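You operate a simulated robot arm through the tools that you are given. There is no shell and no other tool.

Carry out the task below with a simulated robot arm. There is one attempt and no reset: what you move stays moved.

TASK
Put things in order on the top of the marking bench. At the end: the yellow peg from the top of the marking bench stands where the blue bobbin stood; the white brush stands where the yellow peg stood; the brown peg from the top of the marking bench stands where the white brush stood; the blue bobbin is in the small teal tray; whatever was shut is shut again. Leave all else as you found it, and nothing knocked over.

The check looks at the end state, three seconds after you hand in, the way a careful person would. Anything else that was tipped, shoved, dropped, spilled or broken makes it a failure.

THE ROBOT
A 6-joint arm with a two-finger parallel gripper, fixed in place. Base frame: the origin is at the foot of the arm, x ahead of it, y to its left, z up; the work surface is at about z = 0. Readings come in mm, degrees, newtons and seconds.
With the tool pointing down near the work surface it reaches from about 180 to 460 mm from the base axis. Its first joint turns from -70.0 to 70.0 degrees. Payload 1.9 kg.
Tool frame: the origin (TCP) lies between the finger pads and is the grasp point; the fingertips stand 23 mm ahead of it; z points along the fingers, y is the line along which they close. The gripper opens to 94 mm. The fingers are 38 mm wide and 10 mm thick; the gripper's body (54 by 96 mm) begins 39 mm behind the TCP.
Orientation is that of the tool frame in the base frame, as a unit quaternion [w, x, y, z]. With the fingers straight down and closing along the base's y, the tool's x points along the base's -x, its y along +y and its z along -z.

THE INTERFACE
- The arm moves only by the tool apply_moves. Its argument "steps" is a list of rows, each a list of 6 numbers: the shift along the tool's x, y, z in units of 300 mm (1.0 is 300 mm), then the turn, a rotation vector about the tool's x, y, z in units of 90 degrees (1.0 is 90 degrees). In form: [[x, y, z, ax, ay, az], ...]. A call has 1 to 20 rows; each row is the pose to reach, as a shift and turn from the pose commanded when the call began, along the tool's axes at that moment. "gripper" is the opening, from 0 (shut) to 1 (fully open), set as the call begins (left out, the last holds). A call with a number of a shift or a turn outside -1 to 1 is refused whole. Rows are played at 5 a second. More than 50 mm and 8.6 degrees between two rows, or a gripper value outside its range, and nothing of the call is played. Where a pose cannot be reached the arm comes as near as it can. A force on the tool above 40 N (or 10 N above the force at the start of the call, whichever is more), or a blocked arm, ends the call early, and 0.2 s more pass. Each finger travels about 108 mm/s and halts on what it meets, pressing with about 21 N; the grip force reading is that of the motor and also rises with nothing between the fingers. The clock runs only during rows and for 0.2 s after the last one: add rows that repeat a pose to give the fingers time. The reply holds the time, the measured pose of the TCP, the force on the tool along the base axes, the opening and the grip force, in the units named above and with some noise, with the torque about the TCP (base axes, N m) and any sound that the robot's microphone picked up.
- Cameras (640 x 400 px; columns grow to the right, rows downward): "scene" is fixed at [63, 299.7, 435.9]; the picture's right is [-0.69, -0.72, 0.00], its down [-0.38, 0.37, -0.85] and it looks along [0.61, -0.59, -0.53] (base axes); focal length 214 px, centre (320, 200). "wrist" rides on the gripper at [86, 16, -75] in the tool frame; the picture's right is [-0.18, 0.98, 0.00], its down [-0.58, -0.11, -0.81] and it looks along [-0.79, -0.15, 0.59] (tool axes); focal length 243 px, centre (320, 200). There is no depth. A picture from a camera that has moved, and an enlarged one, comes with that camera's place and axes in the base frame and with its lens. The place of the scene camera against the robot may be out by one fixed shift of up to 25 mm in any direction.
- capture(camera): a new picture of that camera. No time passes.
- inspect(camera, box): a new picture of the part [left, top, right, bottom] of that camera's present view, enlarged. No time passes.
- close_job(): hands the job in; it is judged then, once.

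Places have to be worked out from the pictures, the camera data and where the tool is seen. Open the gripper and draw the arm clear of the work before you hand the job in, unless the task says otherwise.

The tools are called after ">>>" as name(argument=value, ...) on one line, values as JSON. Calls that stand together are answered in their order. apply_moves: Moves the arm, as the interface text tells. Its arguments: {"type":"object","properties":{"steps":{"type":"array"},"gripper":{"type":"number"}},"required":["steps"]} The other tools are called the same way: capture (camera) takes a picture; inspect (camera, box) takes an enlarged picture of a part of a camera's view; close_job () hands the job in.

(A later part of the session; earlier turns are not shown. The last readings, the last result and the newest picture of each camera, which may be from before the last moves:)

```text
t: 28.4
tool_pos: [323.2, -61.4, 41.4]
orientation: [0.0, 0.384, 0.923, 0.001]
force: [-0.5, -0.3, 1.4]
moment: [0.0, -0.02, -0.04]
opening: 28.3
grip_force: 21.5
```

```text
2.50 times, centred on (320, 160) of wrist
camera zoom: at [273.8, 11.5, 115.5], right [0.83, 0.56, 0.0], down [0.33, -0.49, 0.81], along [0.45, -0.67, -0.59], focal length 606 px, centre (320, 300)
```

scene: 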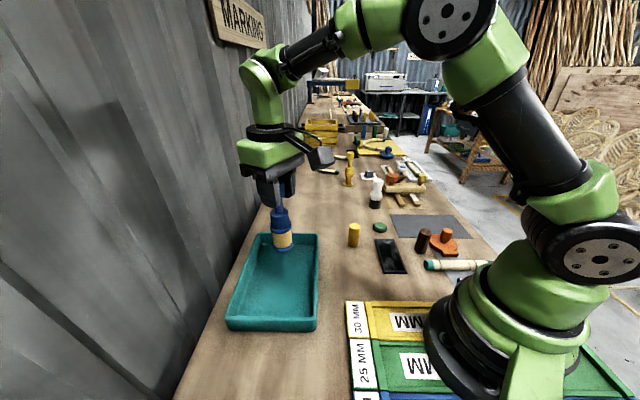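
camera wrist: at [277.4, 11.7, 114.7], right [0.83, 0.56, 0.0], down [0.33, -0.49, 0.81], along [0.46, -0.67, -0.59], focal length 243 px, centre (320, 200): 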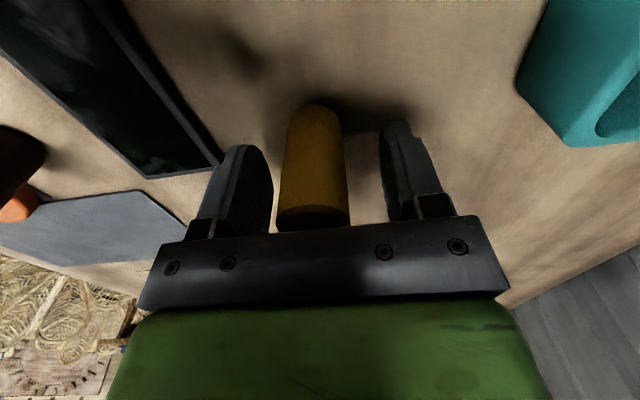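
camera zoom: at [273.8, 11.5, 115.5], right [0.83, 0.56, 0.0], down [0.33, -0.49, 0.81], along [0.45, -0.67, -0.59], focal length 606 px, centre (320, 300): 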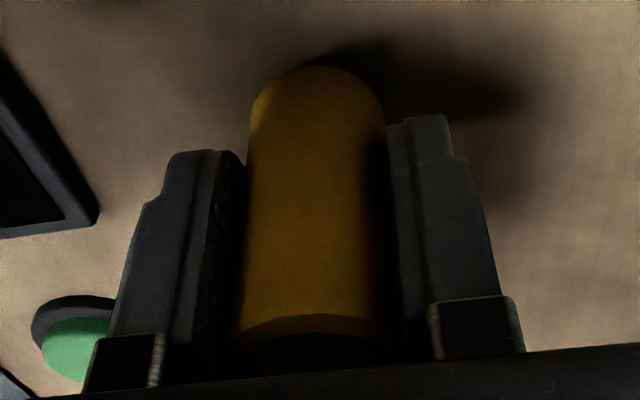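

Gripped (28.3 mm, 21.5 N). TCP here ≈ (323.3,-60.6,40.5), which marks the yellow peg's spot. I lift 90 mm and carry it over to the bobbin's spot (250,-296.7).

>>> apply_moves(steps=[[0, 0, -0.04, 0, 0, 0], [0, 0, -0.12, 0, 0, 0], [0, 0, -0.21, 0, 0, 0], [0, 0, -0.3, 0, 0, 0], [-0.03, -0.057, -0.3, 0, 0, 0], [-0.079, -0.15, -0.3, 0, 0, 0], [-0.13, -0.247, -0.3, 0, 0, 0], [-0.181, -0.343, -0.3, 0, 0, 0], [-0.231, -0.44, -0.3, 0, 0, 0], [-0.282, -0.536, -0.3, 0, 0, 0], [-0.333, -0.633, -0.3, 0, 0, 0], [-0.37, -0.702, -0.3, 0, 0, 0], [-0.384, -0.729, -0.3, 0, 0, 0], [-0.384, -0.729, -0.3, 0, 0, 0]])

>>> capture(camera="wrist")

>>> capture(camera="scene")

```text
t: 31.4
tool_pos: [251.7, -298.0, 129.7]
orientation: [0.001, 0.383, 0.924, 0.001]
force: [0.9, 0.0, 0.1]
moment: [0.01, -0.01, 0.0]
opening: 28.4
grip_force: 21.6
```

```text
taken
camera wrist: at [201.8, -226.1, 205.2], right [0.83, 0.56, 0.0], down [0.33, -0.49, 0.81], along [0.46, -0.67, -0.59], focal length 243 px, centre (320, 200)
```

wrist: 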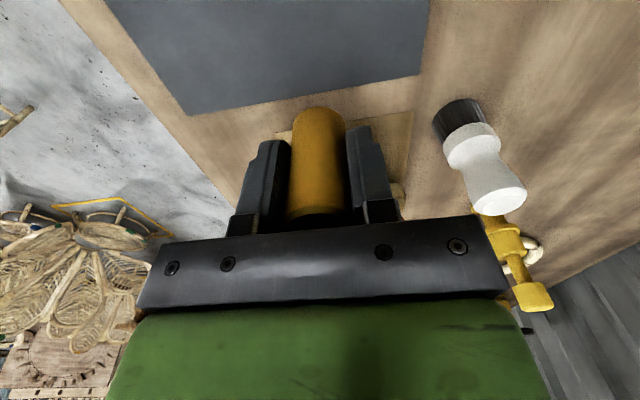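

```text
taken
```

scene: 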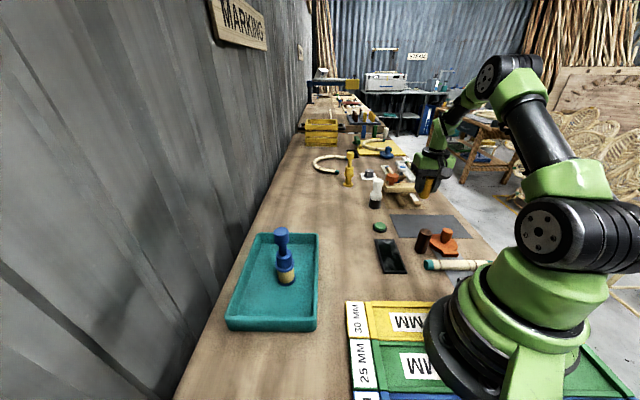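

I'm 2 mm too far forward relative to the bobbin's spot; I correct and descend to about 12 mm above the mat.

>>> apply_moves(steps=[[0.007, 0.002, 0.05, 0, 0, 0], [0.007, 0.002, 0.12, 0, 0, 0], [0.007, 0.002, 0.19, 0, 0, 0], [0.007, 0.002, 0.25, 0, 0, 0], [0.007, 0.002, 0.25, 0, 0, 0]])

>>> capture(camera="wrist")

>>> inspect(camera="scene", box=[360, 140, 480, 240])

```text
t: 32.6
tool_pos: [247.5, -297.5, 56.3]
orientation: [0.001, 0.384, 0.923, 0.0]
force: [-0.3, -0.5, -0.2]
moment: [0.0, 0.05, 0.01]
opening: 28.4
grip_force: 20.9
```

```text
taken
camera wrist: at [198.3, -224.7, 130.1], right [0.83, 0.56, 0.0], down [0.33, -0.49, 0.81], along [0.45, -0.67, -0.59], focal length 243 px, centre (320, 200)
```

wrist: 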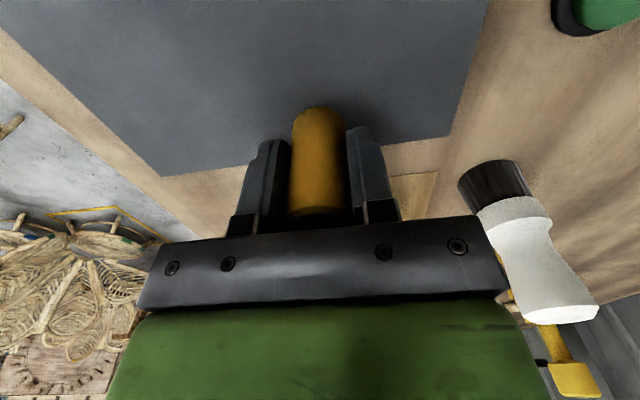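

```text
4.00 times, centred on (420, 190) of scene
camera zoom: at [63.0, 299.7, 435.9], right [-0.69, -0.72, 0.0], down [-0.38, 0.37, -0.85], along [0.61, -0.59, -0.53], focal length 858 px, centre (-80, 240)
```

zoom: 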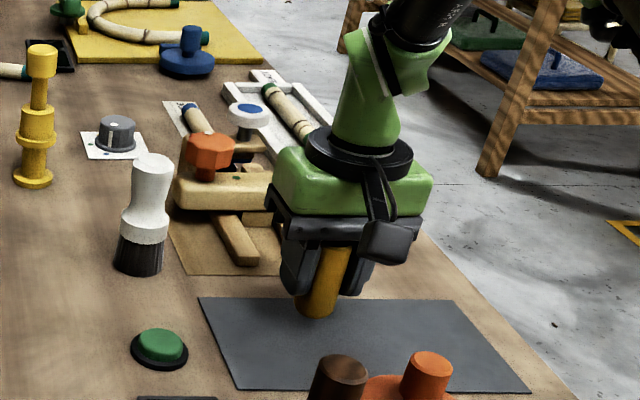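

Comparing with the mat corner and the grasp record, the bobbin's spot is at ≈(251,-297); I'm 3 mm off. I correct and lower gently toward the mat.

>>> apply_moves(steps=[[-0.008, 0.007, 0.01, 0, 0, 0], [-0.008, 0.007, 0.025, 0, 0, 0], [-0.008, 0.007, 0.035, 0, 0, 0], [-0.008, 0.007, 0.035, 0, 0, 0]])

>>> capture(camera="wrist")

```text
t: 33.6
tool_pos: [251.1, -296.3, 46.9]
orientation: [0.0, 0.385, 0.923, 0.0]
force: [0.1, 0.7, -0.3]
moment: [0.01, 0.01, 0.03]
opening: 28.4
grip_force: 21.2
```

```text
taken
camera wrist: at [201.5, -224.5, 120.1], right [0.83, 0.56, 0.0], down [0.33, -0.49, 0.81], along [0.45, -0.67, -0.59], focal length 243 px, centre (320, 200)
```

wrist: 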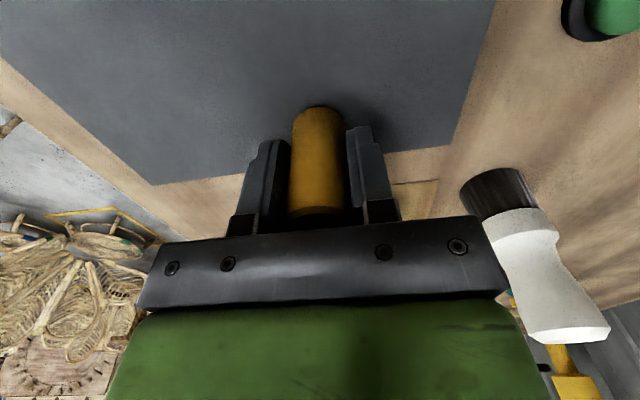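

Position is (251,-296.6). I lower the last few millimetres until contact.

>>> apply_moves(steps=[[0, 0, 0.004, 0, 0, 0], [0, 0, 0.008, 0, 0, 0], [0, 0, 0.011, 0, 0, 0], [0, 0, 0.011, 0, 0, 0]])

```text
t: 34.6
tool_pos: [251.2, -297.8, 42.4]
orientation: [0.001, 0.385, 0.923, 0.0]
force: [0.0, -0.1, -0.7]
moment: [0.0, 0.0, -0.02]
opening: 28.5
grip_force: 21.1
```

No contact yet; I continue in 1 mm steps.

>>> apply_moves(steps=[[0, 0, 0.003, 0, 0, 0], [0, 0, 0.005, 0, 0, 0], [0, 0, 0.005, 0, 0, 0]])

```text
t: 35.4
tool_pos: [251.9, -296.8, 41.1]
orientation: [0.001, 0.384, 0.923, 0.001]
force: [-5.0, 0.5, 13.7]
moment: [0.04, 0.22, 0.0]
opening: 28.3
grip_force: 20.5
```

Contact (13.7 N). I ease up slightly and release.

>>> apply_moves(steps=[[0, 0, -0.003, 0, 0, 0], [0, 0, -0.003, 0, 0, 0]])

>>> apply_moves(steps=[[0, 0, 0, 0, 0, 0], [0, 0, 0, 0, 0, 0], [0, 0, 0, 0, 0, 0]], gripper=0.64)

>>> capture(camera="wrist")

>>> inspect(camera="scene", box=[360, 140, 480, 240])

```text
t: 36.0
tool_pos: [250.9, -297.8, 41.2]
orientation: [0.0, 0.384, 0.923, 0.001]
force: [-0.4, 0.9, -1.5]
moment: [0.03, 0.0, -0.01]
opening: 28.5
grip_force: 20.9
```

```text
t: 36.8
tool_pos: [251.7, -296.5, 41.9]
orientation: [0.001, 0.384, 0.923, 0.0]
force: [0.0, -0.2, -0.4]
moment: [-0.06, 0.02, -0.01]
opening: 59.9
grip_force: 0.0
```

```text
taken
camera wrist: at [201.9, -224.1, 115.9], right [0.83, 0.56, 0.0], down [0.33, -0.49, 0.81], along [0.45, -0.67, -0.59], focal length 243 px, centre (320, 200)
```

wrist: 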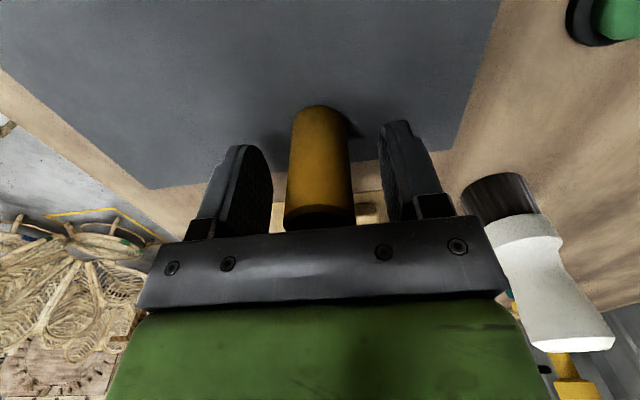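

```text
4.00 times, centred on (420, 190) of scene
camera zoom: at [63.0, 299.7, 435.9], right [-0.69, -0.72, 0.0], down [-0.38, 0.37, -0.85], along [0.61, -0.59, -0.53], focal length 858 px, centre (-80, 240)
```

zoom: 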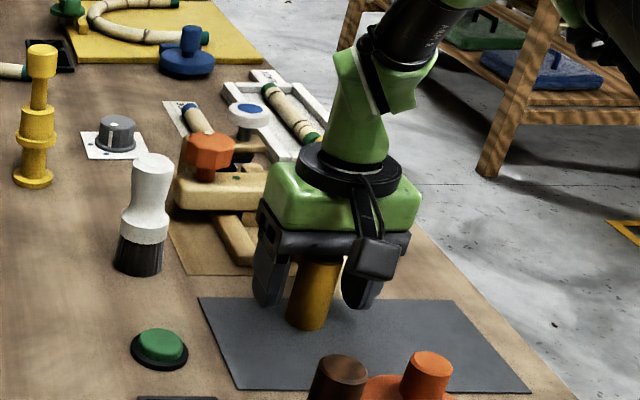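

The yellow peg stands free on the mat. I rise straight up to z ≈ 200.

>>> apply_moves(steps=[[0, 0, -0.04, 0, 0, 0], [0, 0, -0.12, 0, 0, 0], [0, 0, -0.25, 0, 0, 0], [0, 0, -0.4, 0, 0, 0], [0, 0, -0.52, 0, 0, 0], [0, 0, -0.52, 0, 0, 0]])

>>> capture(camera="wrist")

>>> inspect(camera="scene", box=[360, 140, 480, 240])

```text
t: 38.2
tool_pos: [252.8, -295.6, 196.3]
orientation: [0.0, 0.383, 0.924, 0.002]
force: [0.1, 1.1, -1.0]
moment: [-0.03, 0.04, 0.01]
opening: 60.3
grip_force: 0.1
```

```text
taken
camera wrist: at [202.5, -223.5, 271.6], right [0.83, 0.56, 0.0], down [0.33, -0.49, 0.81], along [0.46, -0.67, -0.59], focal length 243 px, centre (320, 200)
```

wrist: 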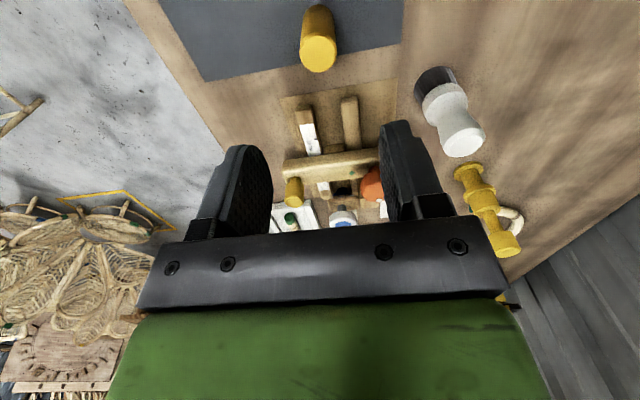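

```text
4.00 times, centred on (420, 190) of scene
camera zoom: at [63.0, 299.7, 435.9], right [-0.69, -0.72, 0.0], down [-0.38, 0.37, -0.85], along [0.61, -0.59, -0.53], focal length 858 px, centre (-80, 240)
```

zoom: 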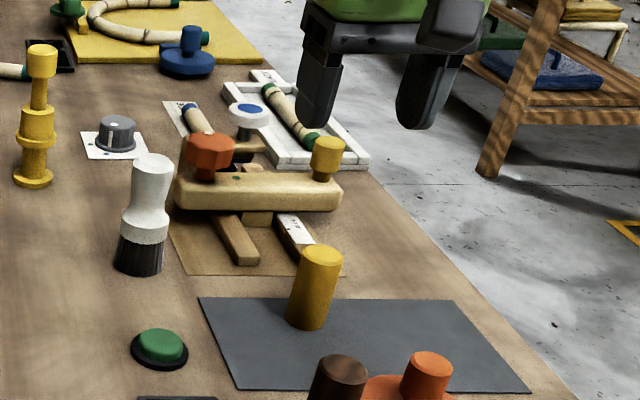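

The yellow peg stands where the bobbin stood (base at the same pixels to ~2 px). Now I move above the white brush, turning so the closing axis is tangential, to see whether the reach suffices.

>>> apply_moves(steps=[[-0.056, 0.078, 0, 0, 0, -0.022], [-0.112, 0.156, 0, 0, 0, -0.044], [-0.168, 0.233, 0, 0, 0, -0.067], [-0.224, 0.311, 0, 0, 0, -0.089], [-0.28, 0.389, 0, 0, 0, -0.111], [-0.28, 0.389, 0, 0, 0, -0.111]], gripper=1)

>>> capture(camera="wrist")

>>> inspect(camera="wrist", box=[256, 0, 400, 90])

```text
t: 39.6
tool_pos: [374.9, -257.2, 193.6]
orientation: [0.0, 0.301, 0.954, 0.001]
force: [-0.6, -0.4, 0.1]
moment: [0.01, 0.01, 0.01]
opening: 93.7
grip_force: 0.0
out of reach, approached as far as the arm can: row 4, 5, 6
```

```text
taken
camera wrist: at [314.3, -193.2, 267.6], right [0.72, 0.7, 0.0], down [0.41, -0.42, 0.81], along [0.56, -0.58, -0.59], focal length 243 px, centre (320, 200)
```

wrist: 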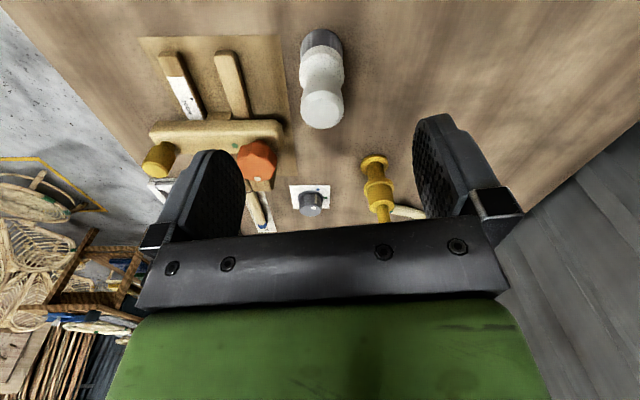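

```text
4.44 times, centred on (328, 45) of wrist
camera zoom: at [314.3, -193.2, 267.6], right [0.72, 0.7, 0.0], down [0.41, -0.42, 0.81], along [0.56, -0.58, -0.59], focal length 1078 px, centre (284, 889)
```

zoom: 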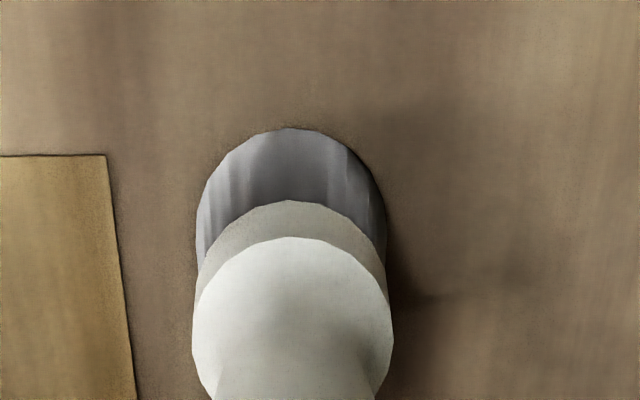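

Pointing straight down the arm stops at r ≈ 455; the brush base is at about (393,-271), r ≈ 477. I'll use a tilt about the closing axis. First I back off 30 mm to learn where the commanded pose really is.

>>> apply_moves(steps=[[0.05, 0, 0, 0, 0, 0], [0.1, 0, 0, 0, 0, 0], [0.1, 0, 0, 0, 0, 0]])

```text
t: 40.4
tool_pos: [373.7, -254.1, 195.1]
orientation: [0.0, 0.302, 0.953, 0.001]
force: [-0.9, -1.1, 1.2]
moment: [0.0, -0.02, 0.02]
opening: 94.0
grip_force: 0.0
out of reach, approached as far as the arm can: row 1, 2, 3
```

The commanded pose is kept even when unreachable. Now I tilt the fingers 12° outward about the closing axis and lower a little, still above the brush top.

>>> apply_moves(steps=[[0, 0, 0.03, 0, -0.045, 0], [0, 0, 0.07, 0, -0.09, 0], [0, 0, 0.11, 0, -0.133, 0], [0, 0, 0.13, 0, -0.133, 0], [0, 0, 0.13, 0, -0.133, 0]])

>>> capture(camera="wrist")

>>> inspect(camera="scene", box=[320, 120, 440, 220])

```text
t: 41.6
tool_pos: [409.4, -275.2, 161.3]
orientation: [0.099, 0.301, 0.948, -0.031]
force: [0.2, 0.7, -0.2]
moment: [-0.03, 0.01, -0.01]
opening: 93.9
grip_force: 0.1
out of reach, approached as far as the arm can: row 1, 2, 3, 4, 5
```

```text
taken
camera wrist: at [336.4, -204.8, 216.1], right [0.71, 0.7, 0.04], down [0.26, -0.32, 0.91], along [0.65, -0.64, -0.41], focal length 243 px, centre (320, 200)
```

wrist: 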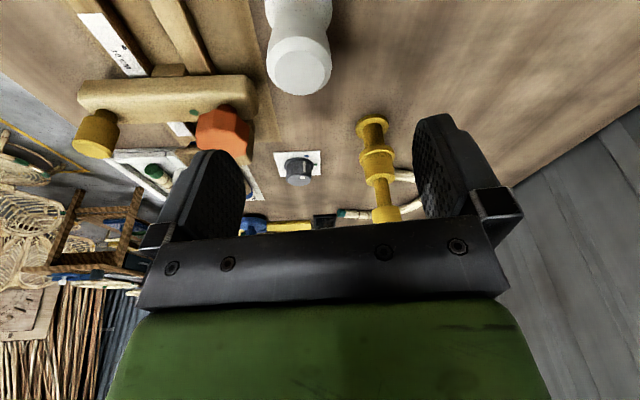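

```text
4.00 times, centred on (380, 170) of scene
camera zoom: at [63.0, 299.7, 435.9], right [-0.69, -0.72, 0.0], down [-0.38, 0.37, -0.85], along [0.61, -0.59, -0.53], focal length 858 px, centre (80, 320)
```

zoom: 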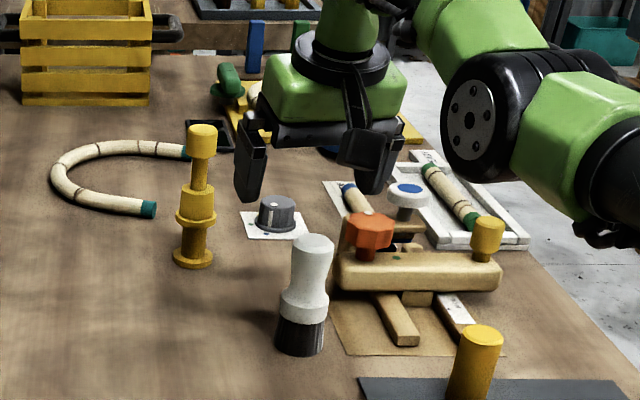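

The reading (409,-275) shows the arm is stretched straight and stuck rather than following; I retract back and up to bring it out of the stretched posture.

>>> apply_moves(steps=[[0.089, 0, -0.064, 0, 0, 0], [0.178, 0, -0.128, 0, 0, 0], [0.266, 0, -0.193, 0, 0, 0], [0.266, 0, -0.193, 0, 0, 0], [0.266, 0, -0.193, 0, 0, 0]])

>>> capture(camera="scene")

```text
t: 42.8
tool_pos: [401.7, -275.9, 199.3]
orientation: [0.1, 0.301, 0.948, -0.03]
force: [0.4, 0.4, 0.1]
moment: [0.03, 0.0, -0.03]
opening: 94.0
grip_force: 0.1
out of reach, approached as far as the arm can: row 1, 2, 3, 4, 5
```

```text
taken
```

scene: 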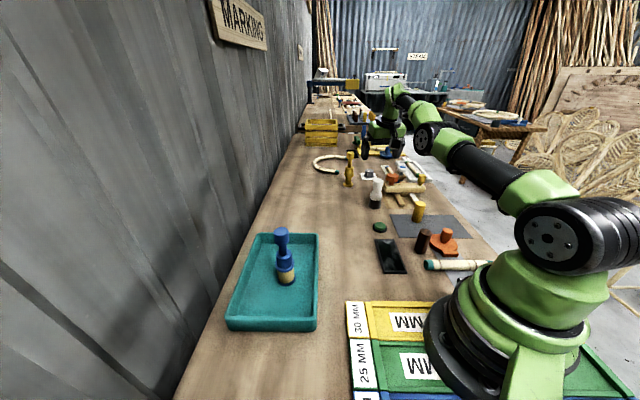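

Still stretched. I look closer at the arm's posture before choosing how to unfold it.

>>> inspect(camera="scene", box=[340, 60, 640, 290])

>>> capture(camera="wrist")

```text
1.74 times, centred on (490, 175) of scene
camera zoom: at [63.0, 299.7, 435.9], right [-0.69, -0.72, 0.0], down [-0.38, 0.37, -0.85], along [0.61, -0.59, -0.53], focal length 373 px, centre (24, 244)
```

zoom: 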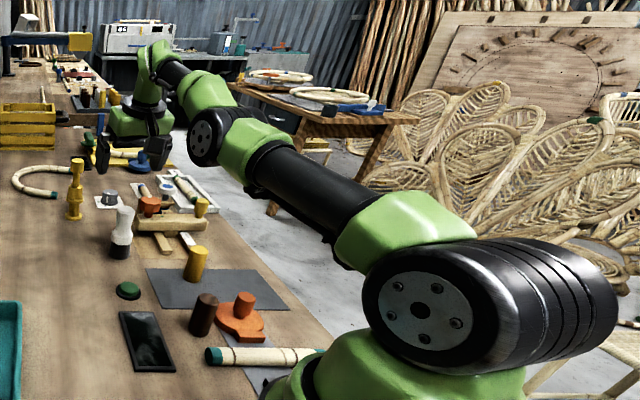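

```text
taken
camera wrist: at [330.4, -203.7, 253.9], right [0.71, 0.7, 0.04], down [0.26, -0.32, 0.91], along [0.65, -0.64, -0.41], focal length 243 px, centre (320, 200)
```

wrist: 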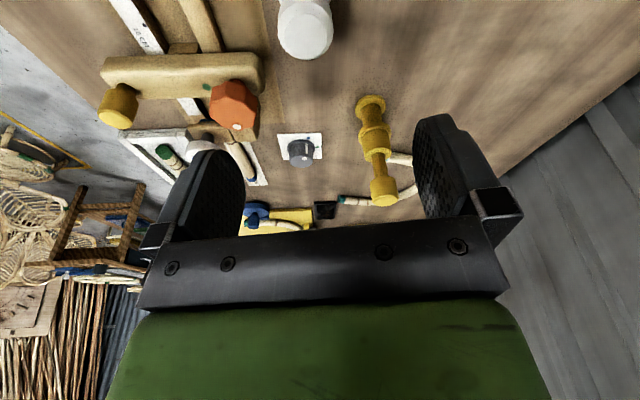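

The arm is straight at the elbow, so pulling horizontally inward can't bend it. I'll swing it to the empty bench area right of the brush and then push downward there, which should fold the elbow the proper way.

>>> apply_moves(steps=[[-0.093, 0.09, 0.02, 0, 0, 0], [-0.186, 0.179, 0.04, 0, 0, 0], [-0.279, 0.269, 0.06, 0, 0, 0], [-0.372, 0.358, 0.079, 0, 0, 0], [-0.372, 0.358, 0.079, 0, 0, 0]])

```text
t: 44.0
tool_pos: [448.4, -200.0, 188.4]
orientation: [0.101, 0.3, 0.948, -0.031]
force: [-0.1, -0.1, -0.2]
moment: [0.02, 0.0, -0.01]
opening: 93.9
grip_force: 0.1
out of reach, approached as far as the arm can: row 1, 2, 3, 4, 5
```

It followed sideways to (448,-200,188). Now I lower over the bare bench.

>>> apply_moves(steps=[[0.012, 0, 0.057, 0, 0, 0], [0.024, 0, 0.114, 0, 0, 0], [0.036, 0, 0.171, 0, 0, 0], [0.048, 0, 0.228, 0, 0, 0], [0.048, 0, 0.228, 0, 0, 0]])

>>> capture(camera="wrist")

>>> capture(camera="scene")

```text
t: 45.2
tool_pos: [450.0, -207.0, 117.5]
orientation: [0.098, 0.298, 0.949, -0.034]
force: [-0.4, 0.1, 0.7]
moment: [0.01, 0.03, 0.03]
opening: 93.8
grip_force: 0.0
out of reach, approached as far as the arm can: row 2, 3, 4, 5
```

```text
taken
camera wrist: at [377.8, -137.1, 171.7], right [0.71, 0.7, 0.03], down [0.27, -0.32, 0.91], along [0.65, -0.64, -0.41], focal length 243 px, centre (320, 200)
```

wrist: 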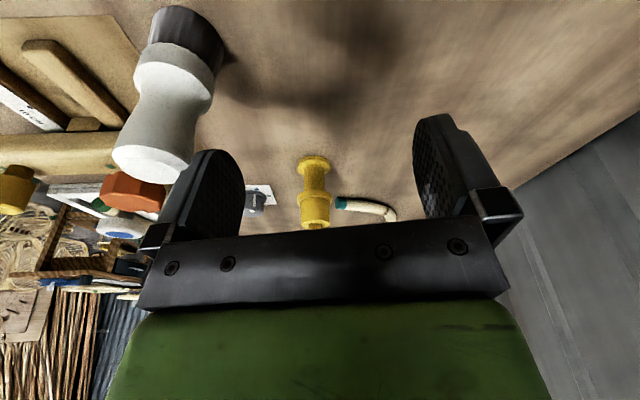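

```text
taken
```

scene: 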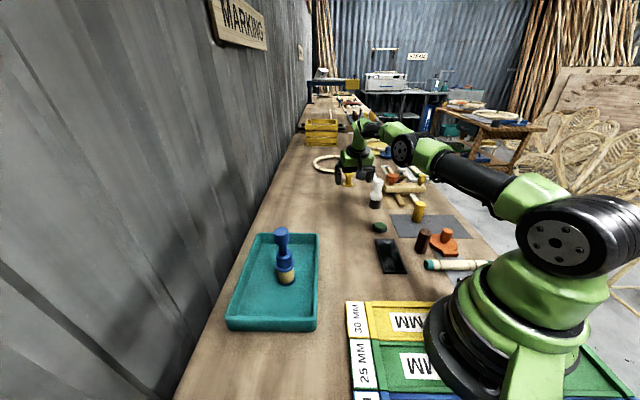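

Row 1 of that call was reachable, later rows not. I look closely at the arm's posture to understand which joint is limiting.

>>> inspect(camera="scene", box=[320, 80, 640, 280])

>>> inspect(camera="scene", box=[320, 90, 480, 220])

```text
2.00 times, centred on (480, 180) of scene
camera zoom: at [63.0, 299.7, 435.9], right [-0.69, -0.72, 0.0], down [-0.38, 0.37, -0.85], along [0.61, -0.59, -0.53], focal length 429 px, centre (0, 240)
```

zoom: 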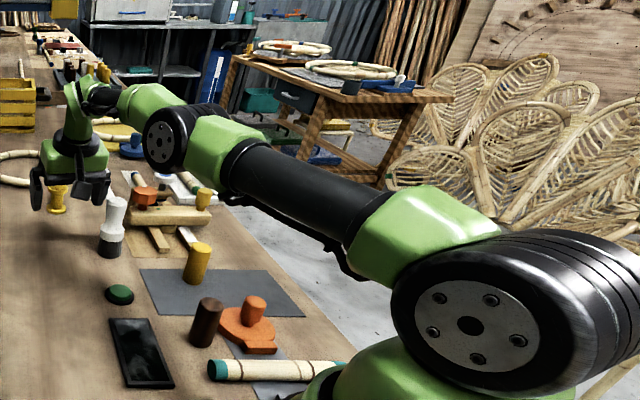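

```text
3.08 times, centred on (400, 155) of scene
camera zoom: at [63.0, 299.7, 435.9], right [-0.69, -0.72, 0.0], down [-0.38, 0.37, -0.85], along [0.61, -0.59, -0.53], focal length 660 px, centre (74, 338)
```

zoom: 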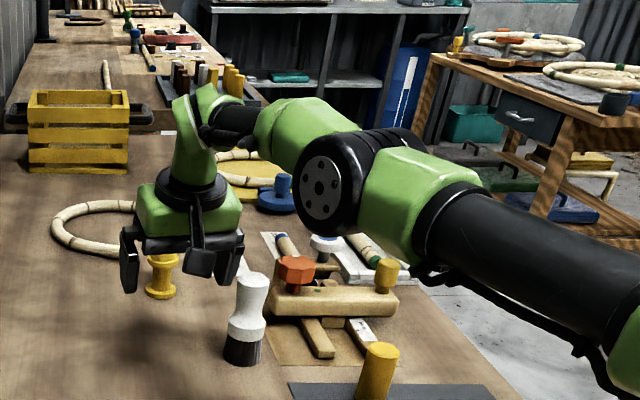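

The elbow is in fact bent the right way (upper arm level, forearm slightly down), only nearly straight. I retract inward and slightly up, away from the stretched zone.

>>> apply_moves(steps=[[0.048, -0.062, -0.024, 0, 0, 0], [0.097, -0.125, -0.048, 0, 0, 0], [0.145, -0.187, -0.072, 0, 0, 0], [0.145, -0.187, -0.072, 0, 0, 0], [0.145, -0.187, -0.072, 0, 0, 0]])

```text
t: 46.4
tool_pos: [372.9, -224.3, 128.5]
orientation: [0.1, 0.301, 0.948, -0.032]
force: [-0.3, 0.1, 13.9]
moment: [-0.72, 0.13, -0.02]
opening: 93.5
grip_force: 0.0
```

The force reading (13.9 N upward with a moment) suggests a finger is touching something, perhaps the brush. I look before moving.

>>> capture(camera="wrist")

>>> inspect(camera="scene", box=[320, 120, 440, 220])

```text
taken
camera wrist: at [301.1, -152.6, 183.2], right [0.71, 0.7, 0.04], down [0.26, -0.32, 0.91], along [0.65, -0.64, -0.41], focal length 243 px, centre (320, 200)
```

wrist: 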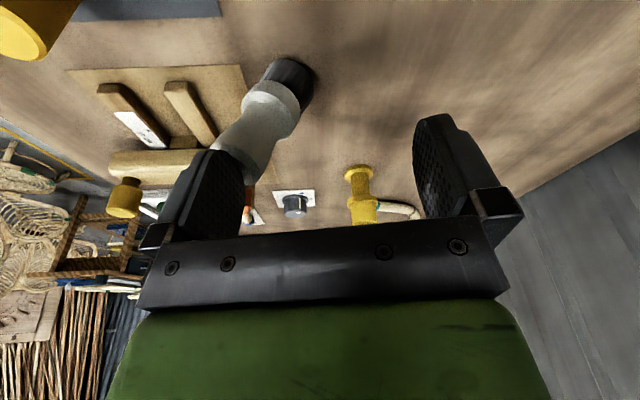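

```text
4.00 times, centred on (380, 170) of scene
camera zoom: at [63.0, 299.8, 435.9], right [-0.69, -0.72, 0.0], down [-0.38, 0.37, -0.85], along [0.61, -0.59, -0.53], focal length 858 px, centre (80, 320)
```

zoom: 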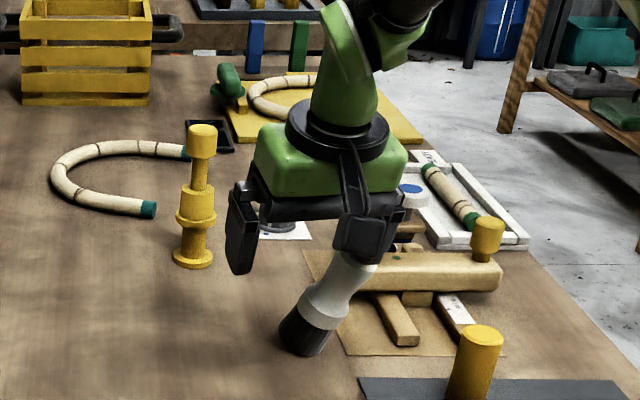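

The finger has swept against the brush and tilted it; it's held under the fingertip. Before moving I measure its tilt carefully.

>>> inspect(camera="wrist", box=[160, 40, 340, 240])

>>> inspect(camera="scene", box=[370, 160, 430, 210])

```text
2.00 times, centred on (250, 140) of wrist
camera zoom: at [301.1, -152.6, 183.2], right [0.71, 0.7, 0.04], down [0.26, -0.32, 0.91], along [0.65, -0.64, -0.41], focal length 485 px, centre (460, 320)
```

zoom: 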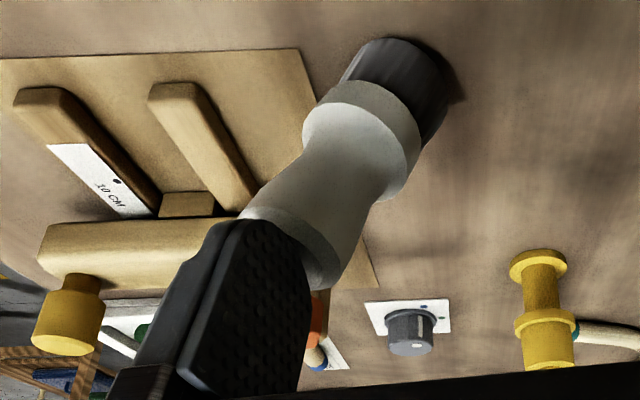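

```text
8.00 times, centred on (400, 185) of scene
camera zoom: at [63.0, 299.8, 435.9], right [-0.69, -0.72, 0.0], down [-0.38, 0.37, -0.85], along [0.61, -0.59, -0.53], focal length 1716 px, centre (-320, 320)
```

zoom: 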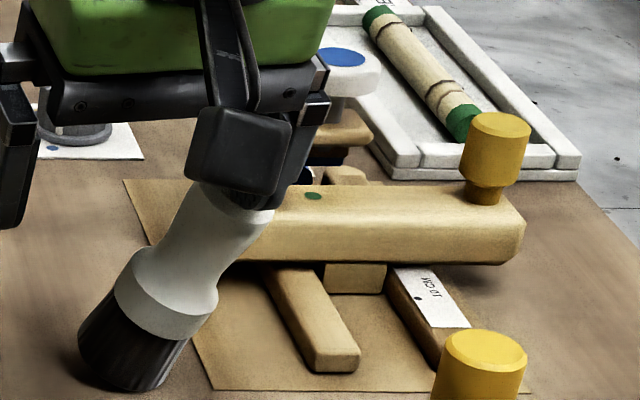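

The brush leans roughly 20–28° with its top edge pinned under the fingertip. Dragging the fingertip gently back toward the brush's upright side (tool +y) should bring it back over its base; I do a small drag and look.

>>> apply_moves(steps=[[0, 0.01, 0, 0, 0, 0], [0, 0.02, 0, 0, 0, 0], [0, 0.03, 0, 0, 0, 0]])

>>> inspect(camera="scene", box=[370, 160, 430, 210])

>>> inspect(camera="wrist", box=[160, 40, 340, 240])

```text
t: 47.2
tool_pos: [379.3, -216.4, 128.5]
orientation: [0.101, 0.3, 0.948, -0.032]
force: [-0.2, -0.4, 17.9]
moment: [-0.95, 0.14, -0.02]
opening: 94.1
grip_force: 0.1
```

```text
8.00 times, centred on (400, 185) of scene
camera zoom: at [63.0, 299.8, 435.9], right [-0.69, -0.72, 0.0], down [-0.38, 0.37, -0.85], along [0.61, -0.59, -0.53], focal length 1716 px, centre (-320, 320)
```

zoom: 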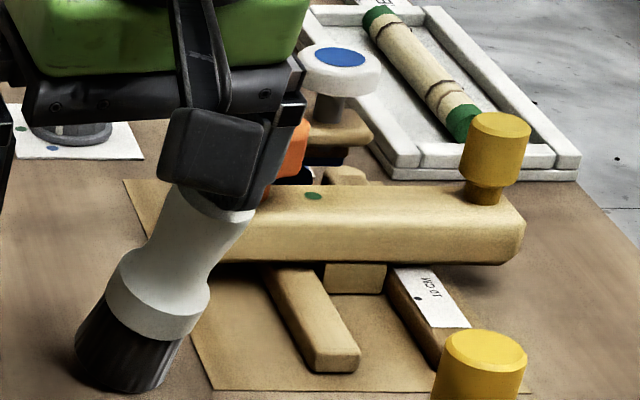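

```text
2.00 times, centred on (250, 140) of wrist
camera zoom: at [306.9, -145.7, 183.1], right [0.71, 0.7, 0.04], down [0.26, -0.32, 0.91], along [0.65, -0.64, -0.41], focal length 485 px, centre (460, 320)
```

zoom: 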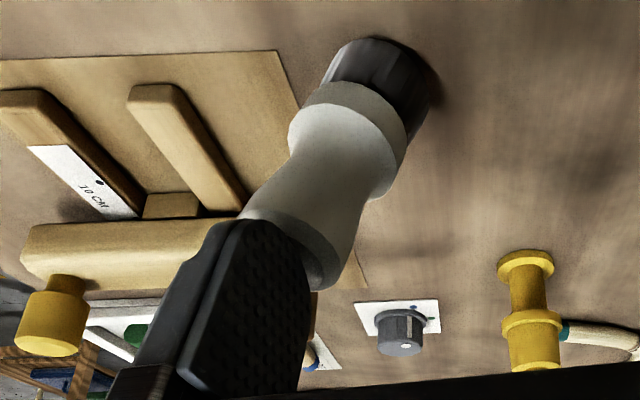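

The head follows the finger and the brush is straightening (image lean reduced). I continue the drag.

>>> apply_moves(steps=[[0, 0.01, 0, 0, 0, 0], [0, 0.02, 0, 0, 0, 0], [0, 0.03, 0, 0, 0, 0]])

>>> inspect(camera="scene", box=[370, 160, 430, 210])

>>> inspect(camera="wrist", box=[160, 40, 340, 240])

```text
t: 48.0
tool_pos: [383.7, -209.6, 128.6]
orientation: [0.102, 0.3, 0.948, -0.031]
force: [1.3, 1.7, 24.5]
moment: [-1.22, 0.18, 0.07]
opening: 92.9
grip_force: 0.1
```

```text
8.00 times, centred on (400, 185) of scene
camera zoom: at [63.0, 299.8, 435.9], right [-0.69, -0.72, 0.0], down [-0.38, 0.37, -0.85], along [0.61, -0.59, -0.53], focal length 1716 px, centre (-320, 320)
```

zoom: 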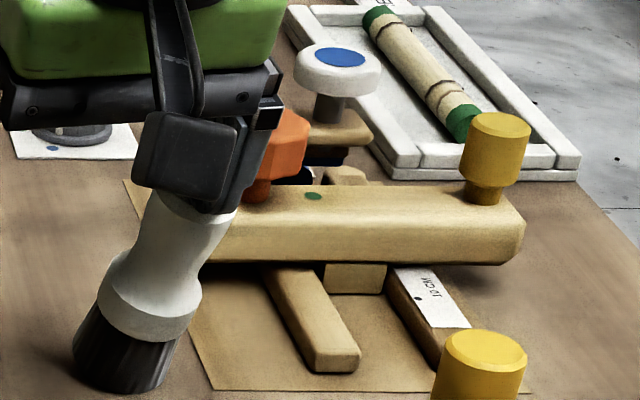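

```text
2.00 times, centred on (250, 140) of wrist
camera zoom: at [311.4, -138.2, 182.7], right [0.71, 0.7, 0.04], down [0.26, -0.32, 0.91], along [0.65, -0.64, -0.41], focal length 485 px, centre (460, 320)
```

zoom: 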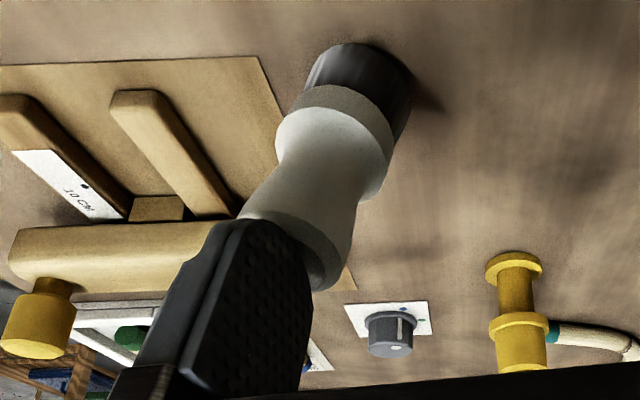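

Force rises to 24.5 N as the brush's top edge lifts on its way upright. I continue, rising about 0.7 mm to keep the force moderate.

>>> apply_moves(steps=[[0, 0.01, -0.001, 0, 0, 0], [0, 0.02, -0.002, 0, 0, 0], [0, 0.03, -0.003, 0, 0, 0]])

>>> inspect(camera="scene", box=[360, 150, 440, 210])

>>> inspect(camera="wrist", box=[160, 40, 340, 240])

```text
t: 48.8
tool_pos: [387.4, -201.5, 128.2]
orientation: [0.1, 0.301, 0.948, -0.031]
force: [0.3, 0.6, 17.1]
moment: [-0.93, 0.19, 0.03]
opening: 93.9
grip_force: 0.0
```

```text
6.67 times, centred on (400, 180) of scene
camera zoom: at [63.0, 299.8, 435.9], right [-0.69, -0.72, 0.0], down [-0.38, 0.37, -0.85], along [0.61, -0.59, -0.53], focal length 1430 px, centre (-213, 333)
```

zoom: 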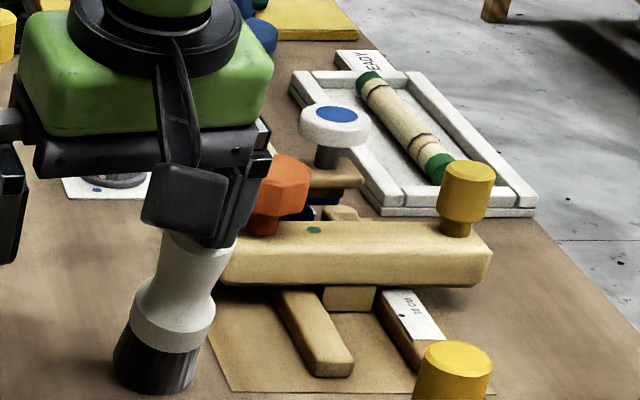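

```text
2.00 times, centred on (250, 140) of wrist
camera zoom: at [315.6, -129.9, 182.6], right [0.71, 0.7, 0.04], down [0.26, -0.32, 0.91], along [0.65, -0.64, -0.41], focal length 485 px, centre (460, 320)
```

zoom: 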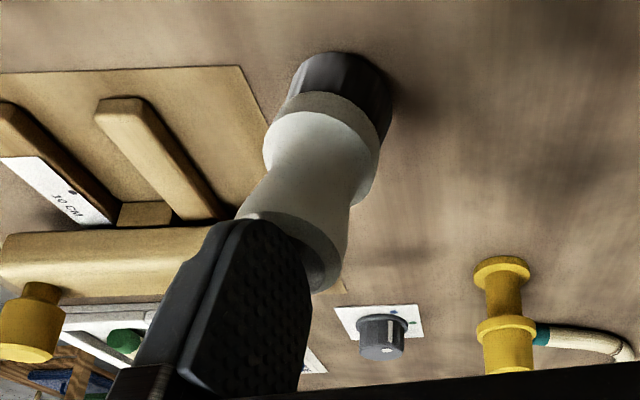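

Lean is now only about 14°, below tipping. One more small drag, then the brush should settle upright on its own.

>>> apply_moves(steps=[[0, 0.01, 0, 0, 0, 0], [0, 0.02, 0, 0, 0, 0], [0, 0.03, 0, 0, 0, 0]])

>>> inspect(camera="scene", box=[360, 150, 440, 210])

>>> inspect(camera="wrist", box=[160, 40, 340, 240])

```text
t: 49.6
tool_pos: [393.4, -193.2, 128.7]
orientation: [0.098, 0.302, 0.948, -0.031]
force: [0.1, 0.3, 1.5]
moment: [-0.08, 0.0, -0.04]
opening: 94.1
grip_force: 0.1
```

```text
6.67 times, centred on (400, 180) of scene
camera zoom: at [63.0, 299.7, 435.9], right [-0.69, -0.72, 0.0], down [-0.38, 0.37, -0.85], along [0.61, -0.59, -0.53], focal length 1430 px, centre (-213, 333)
```

zoom: 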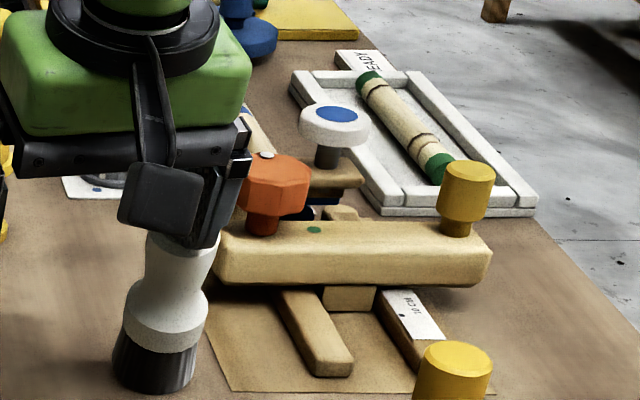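

```text
2.00 times, centred on (250, 140) of wrist
camera zoom: at [321.3, -122.4, 183.4], right [0.71, 0.7, 0.04], down [0.27, -0.32, 0.91], along [0.65, -0.64, -0.42], focal length 485 px, centre (460, 320)
```

zoom: 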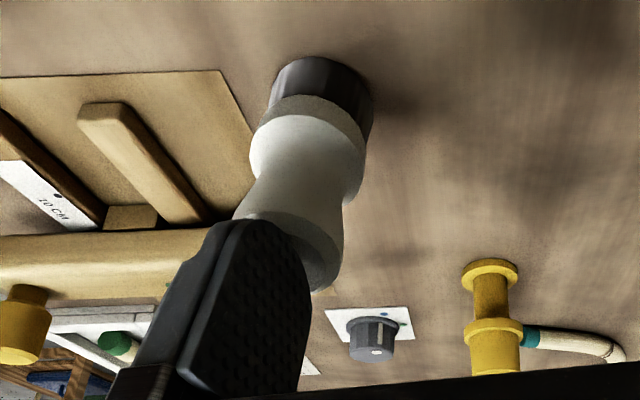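

Nearly upright, light touch (1.5 N). A few more millimetres, then straight up.

>>> apply_moves(steps=[[0, 0.01, 0, 0, 0, 0], [0, 0.02, 0, 0, 0, 0], [0, 0.02, 0, 0, 0, 0]])

>>> inspect(camera="scene", box=[360, 150, 440, 210])

```text
t: 50.4
tool_pos: [395.6, -188.6, 128.8]
orientation: [0.099, 0.3, 0.948, -0.031]
force: [0.6, -0.3, -0.2]
moment: [0.03, -0.01, -0.02]
opening: 93.7
grip_force: 0.0
```

```text
6.67 times, centred on (400, 180) of scene
camera zoom: at [63.0, 299.7, 435.9], right [-0.69, -0.72, 0.0], down [-0.38, 0.37, -0.85], along [0.61, -0.59, -0.53], focal length 1430 px, centre (-213, 333)
```

zoom: 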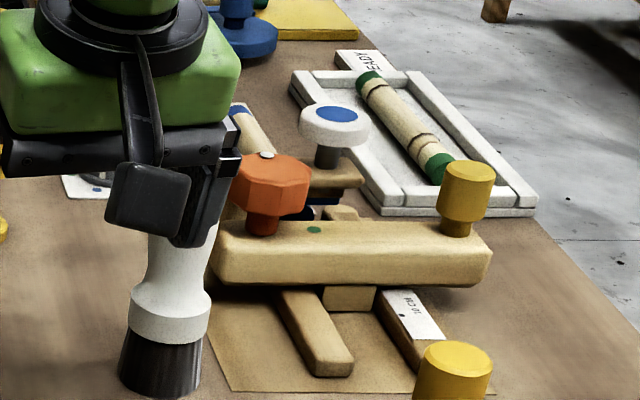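

The brush is upright again and free. I lift the gripper straight up clear of it.

>>> apply_moves(steps=[[-0.007, 0, -0.033, 0, 0, 0], [-0.021, 0, -0.098, 0, 0, 0], [-0.042, 0, -0.196, 0, 0, 0], [-0.055, 0, -0.261, 0, 0, 0], [-0.055, 0, -0.261, 0, 0, 0]])

>>> inspect(camera="scene", box=[365, 165, 445, 215])

>>> capture(camera="wrist")

```text
t: 51.6
tool_pos: [394.7, -189.0, 209.1]
orientation: [0.101, 0.3, 0.948, -0.031]
force: [0.2, 0.3, 0.0]
moment: [-0.03, 0.01, 0.0]
opening: 94.3
grip_force: 0.0
```

```text
8.00 times, centred on (405, 190) of scene
camera zoom: at [63.0, 299.7, 435.9], right [-0.69, -0.72, 0.0], down [-0.38, 0.37, -0.85], along [0.61, -0.59, -0.53], focal length 1716 px, centre (-360, 280)
```

zoom: 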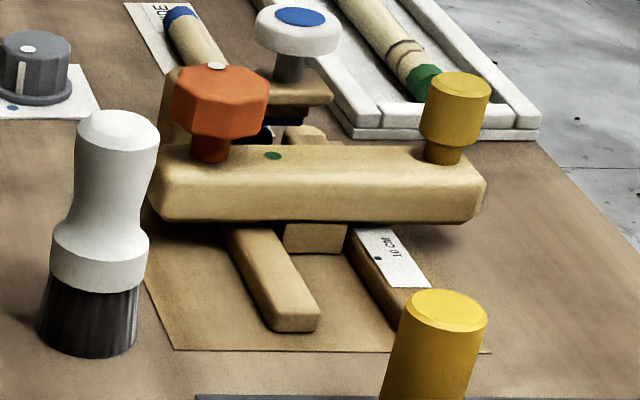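

```text
taken
camera wrist: at [323.3, -118.5, 263.3], right [0.71, 0.7, 0.04], down [0.26, -0.32, 0.91], along [0.65, -0.64, -0.41], focal length 243 px, centre (320, 200)
```

wrist: 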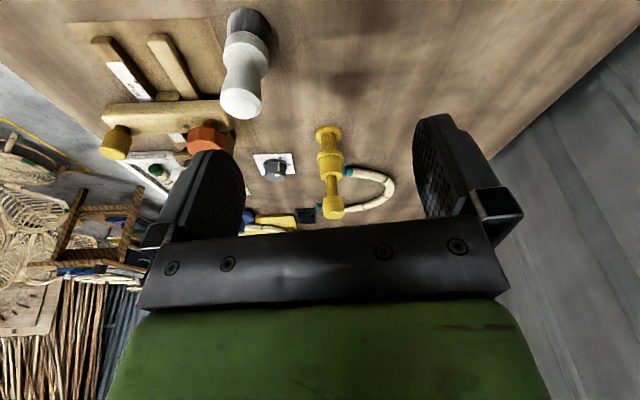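

The brush stands upright again, about 5 mm from where it stood; the jig next to it is unchanged. I measure its present position from this view.

>>> inspect(camera="wrist", box=[190, 0, 310, 130])

```text
3.08 times, centred on (250, 65) of wrist
camera zoom: at [323.3, -118.5, 263.3], right [0.71, 0.7, 0.04], down [0.26, -0.32, 0.91], along [0.65, -0.64, -0.41], focal length 746 px, centre (535, 615)
```

zoom: 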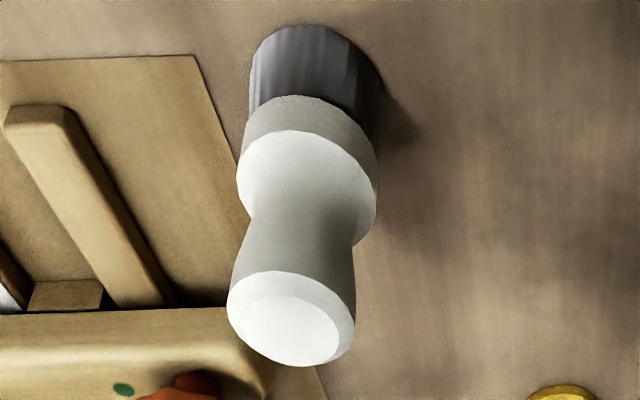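

The brush stands at about (388,-272), top ≈ 98–100. I move over it with the same 12° tilt, staying high first, then come down to z ≈ 155.

>>> apply_moves(steps=[[-0.045, -0.081, 0.01, 0, 0, 0], [-0.091, -0.162, 0.019, 0, 0, 0], [-0.136, -0.242, 0.029, 0, 0, 0], [-0.118, -0.242, 0.115, 0, 0, 0], [-0.1, -0.242, 0.202, 0, 0, 0], [-0.1, -0.242, 0.202, 0, 0, 0]])

>>> capture(camera="wrist")

>>> inspect(camera="wrist", box=[250, 0, 390, 130])

>>> inspect(camera="scene", box=[320, 120, 440, 220])

```text
t: 53.0
tool_pos: [386.9, -272.4, 155.6]
orientation: [0.101, 0.301, 0.948, -0.03]
force: [0.6, -0.3, 0.0]
moment: [-0.02, -0.02, 0.01]
opening: 93.9
grip_force: 0.0
```

```text
taken
camera wrist: at [315.5, -200.8, 209.4], right [0.71, 0.7, 0.04], down [0.26, -0.32, 0.91], along [0.65, -0.64, -0.41], focal length 243 px, centre (320, 200)
```

wrist: 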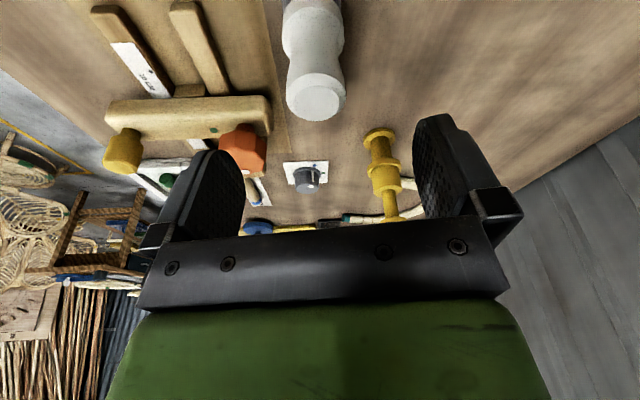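

```text
3.08 times, centred on (320, 65) of wrist
camera zoom: at [315.5, -200.8, 209.4], right [0.71, 0.7, 0.04], down [0.26, -0.32, 0.91], along [0.65, -0.64, -0.41], focal length 746 px, centre (320, 615)
```

zoom: 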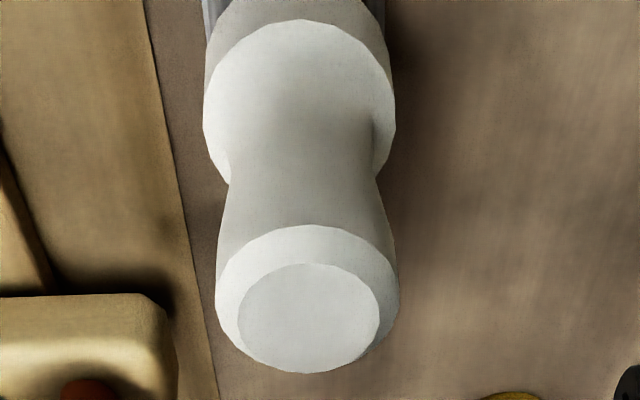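

```text
4.00 times, centred on (380, 170) of scene
camera zoom: at [63.0, 299.7, 435.9], right [-0.69, -0.72, 0.0], down [-0.38, 0.37, -0.85], along [0.61, -0.59, -0.53], focal length 858 px, centre (80, 320)
```

zoom: 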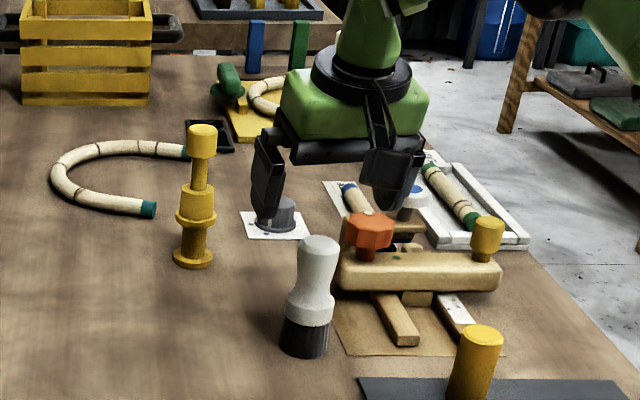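

Reach is fine with the tilt. The brush is laterally centred and ~3–5 mm further out; I shift 3 mm outward, narrow the fingers to 70 mm and lower to z ≈ 130 to check.

>>> apply_moves(steps=[[-0.01, 0, 0.002, 0, 0, 0], [-0.002, 0, 0.041, 0, 0, 0], [0.007, 0, 0.08, 0, 0, 0], [0.007, 0, 0.08, 0, 0, 0]], gripper=0.75)

>>> capture(camera="wrist")

>>> inspect(camera="wrist", box=[220, 40, 420, 240])

>>> inspect(camera="scene", box=[340, 140, 430, 215])

```text
t: 54.0
tool_pos: [391.5, -273.9, 130.4]
orientation: [0.1, 0.3, 0.948, -0.031]
force: [0.4, -0.3, -0.4]
moment: [0.02, -0.02, -0.04]
opening: 70.5
grip_force: 0.0
```

```text
taken
camera wrist: at [319.5, -202.7, 185.3], right [0.71, 0.7, 0.04], down [0.26, -0.32, 0.91], along [0.65, -0.64, -0.41], focal length 243 px, centre (320, 200)
```

wrist: 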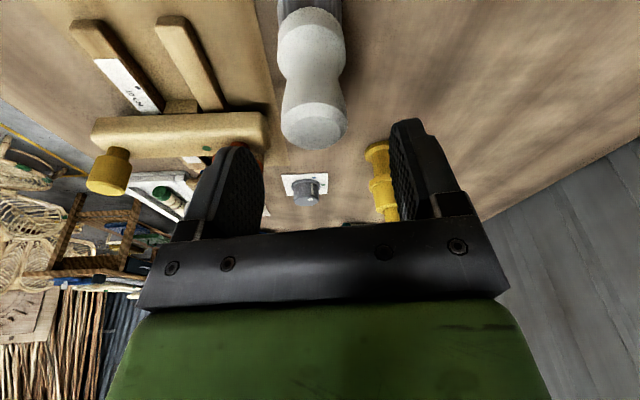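

```text
2.00 times, centred on (320, 140) of wrist
camera zoom: at [319.5, -202.7, 185.3], right [0.71, 0.7, 0.04], down [0.26, -0.32, 0.91], along [0.65, -0.64, -0.41], focal length 485 px, centre (320, 320)
```

zoom: 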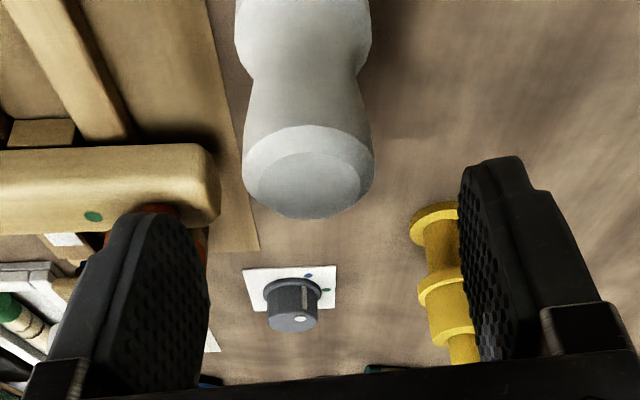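

```text
5.33 times, centred on (385, 178) of scene
camera zoom: at [63.0, 299.7, 435.9], right [-0.69, -0.72, 0.0], down [-0.38, 0.37, -0.85], along [0.61, -0.59, -0.53], focal length 1144 px, centre (-27, 320)
```

zoom: 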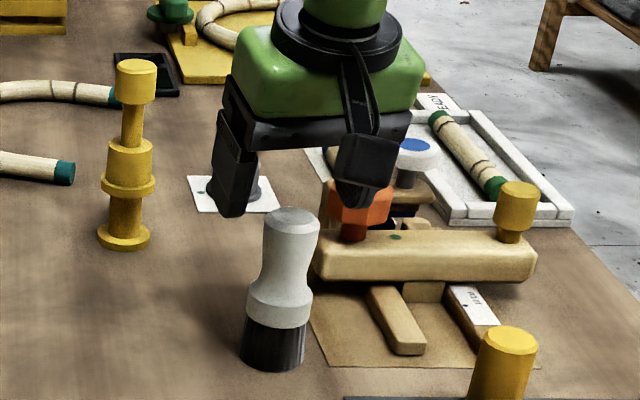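

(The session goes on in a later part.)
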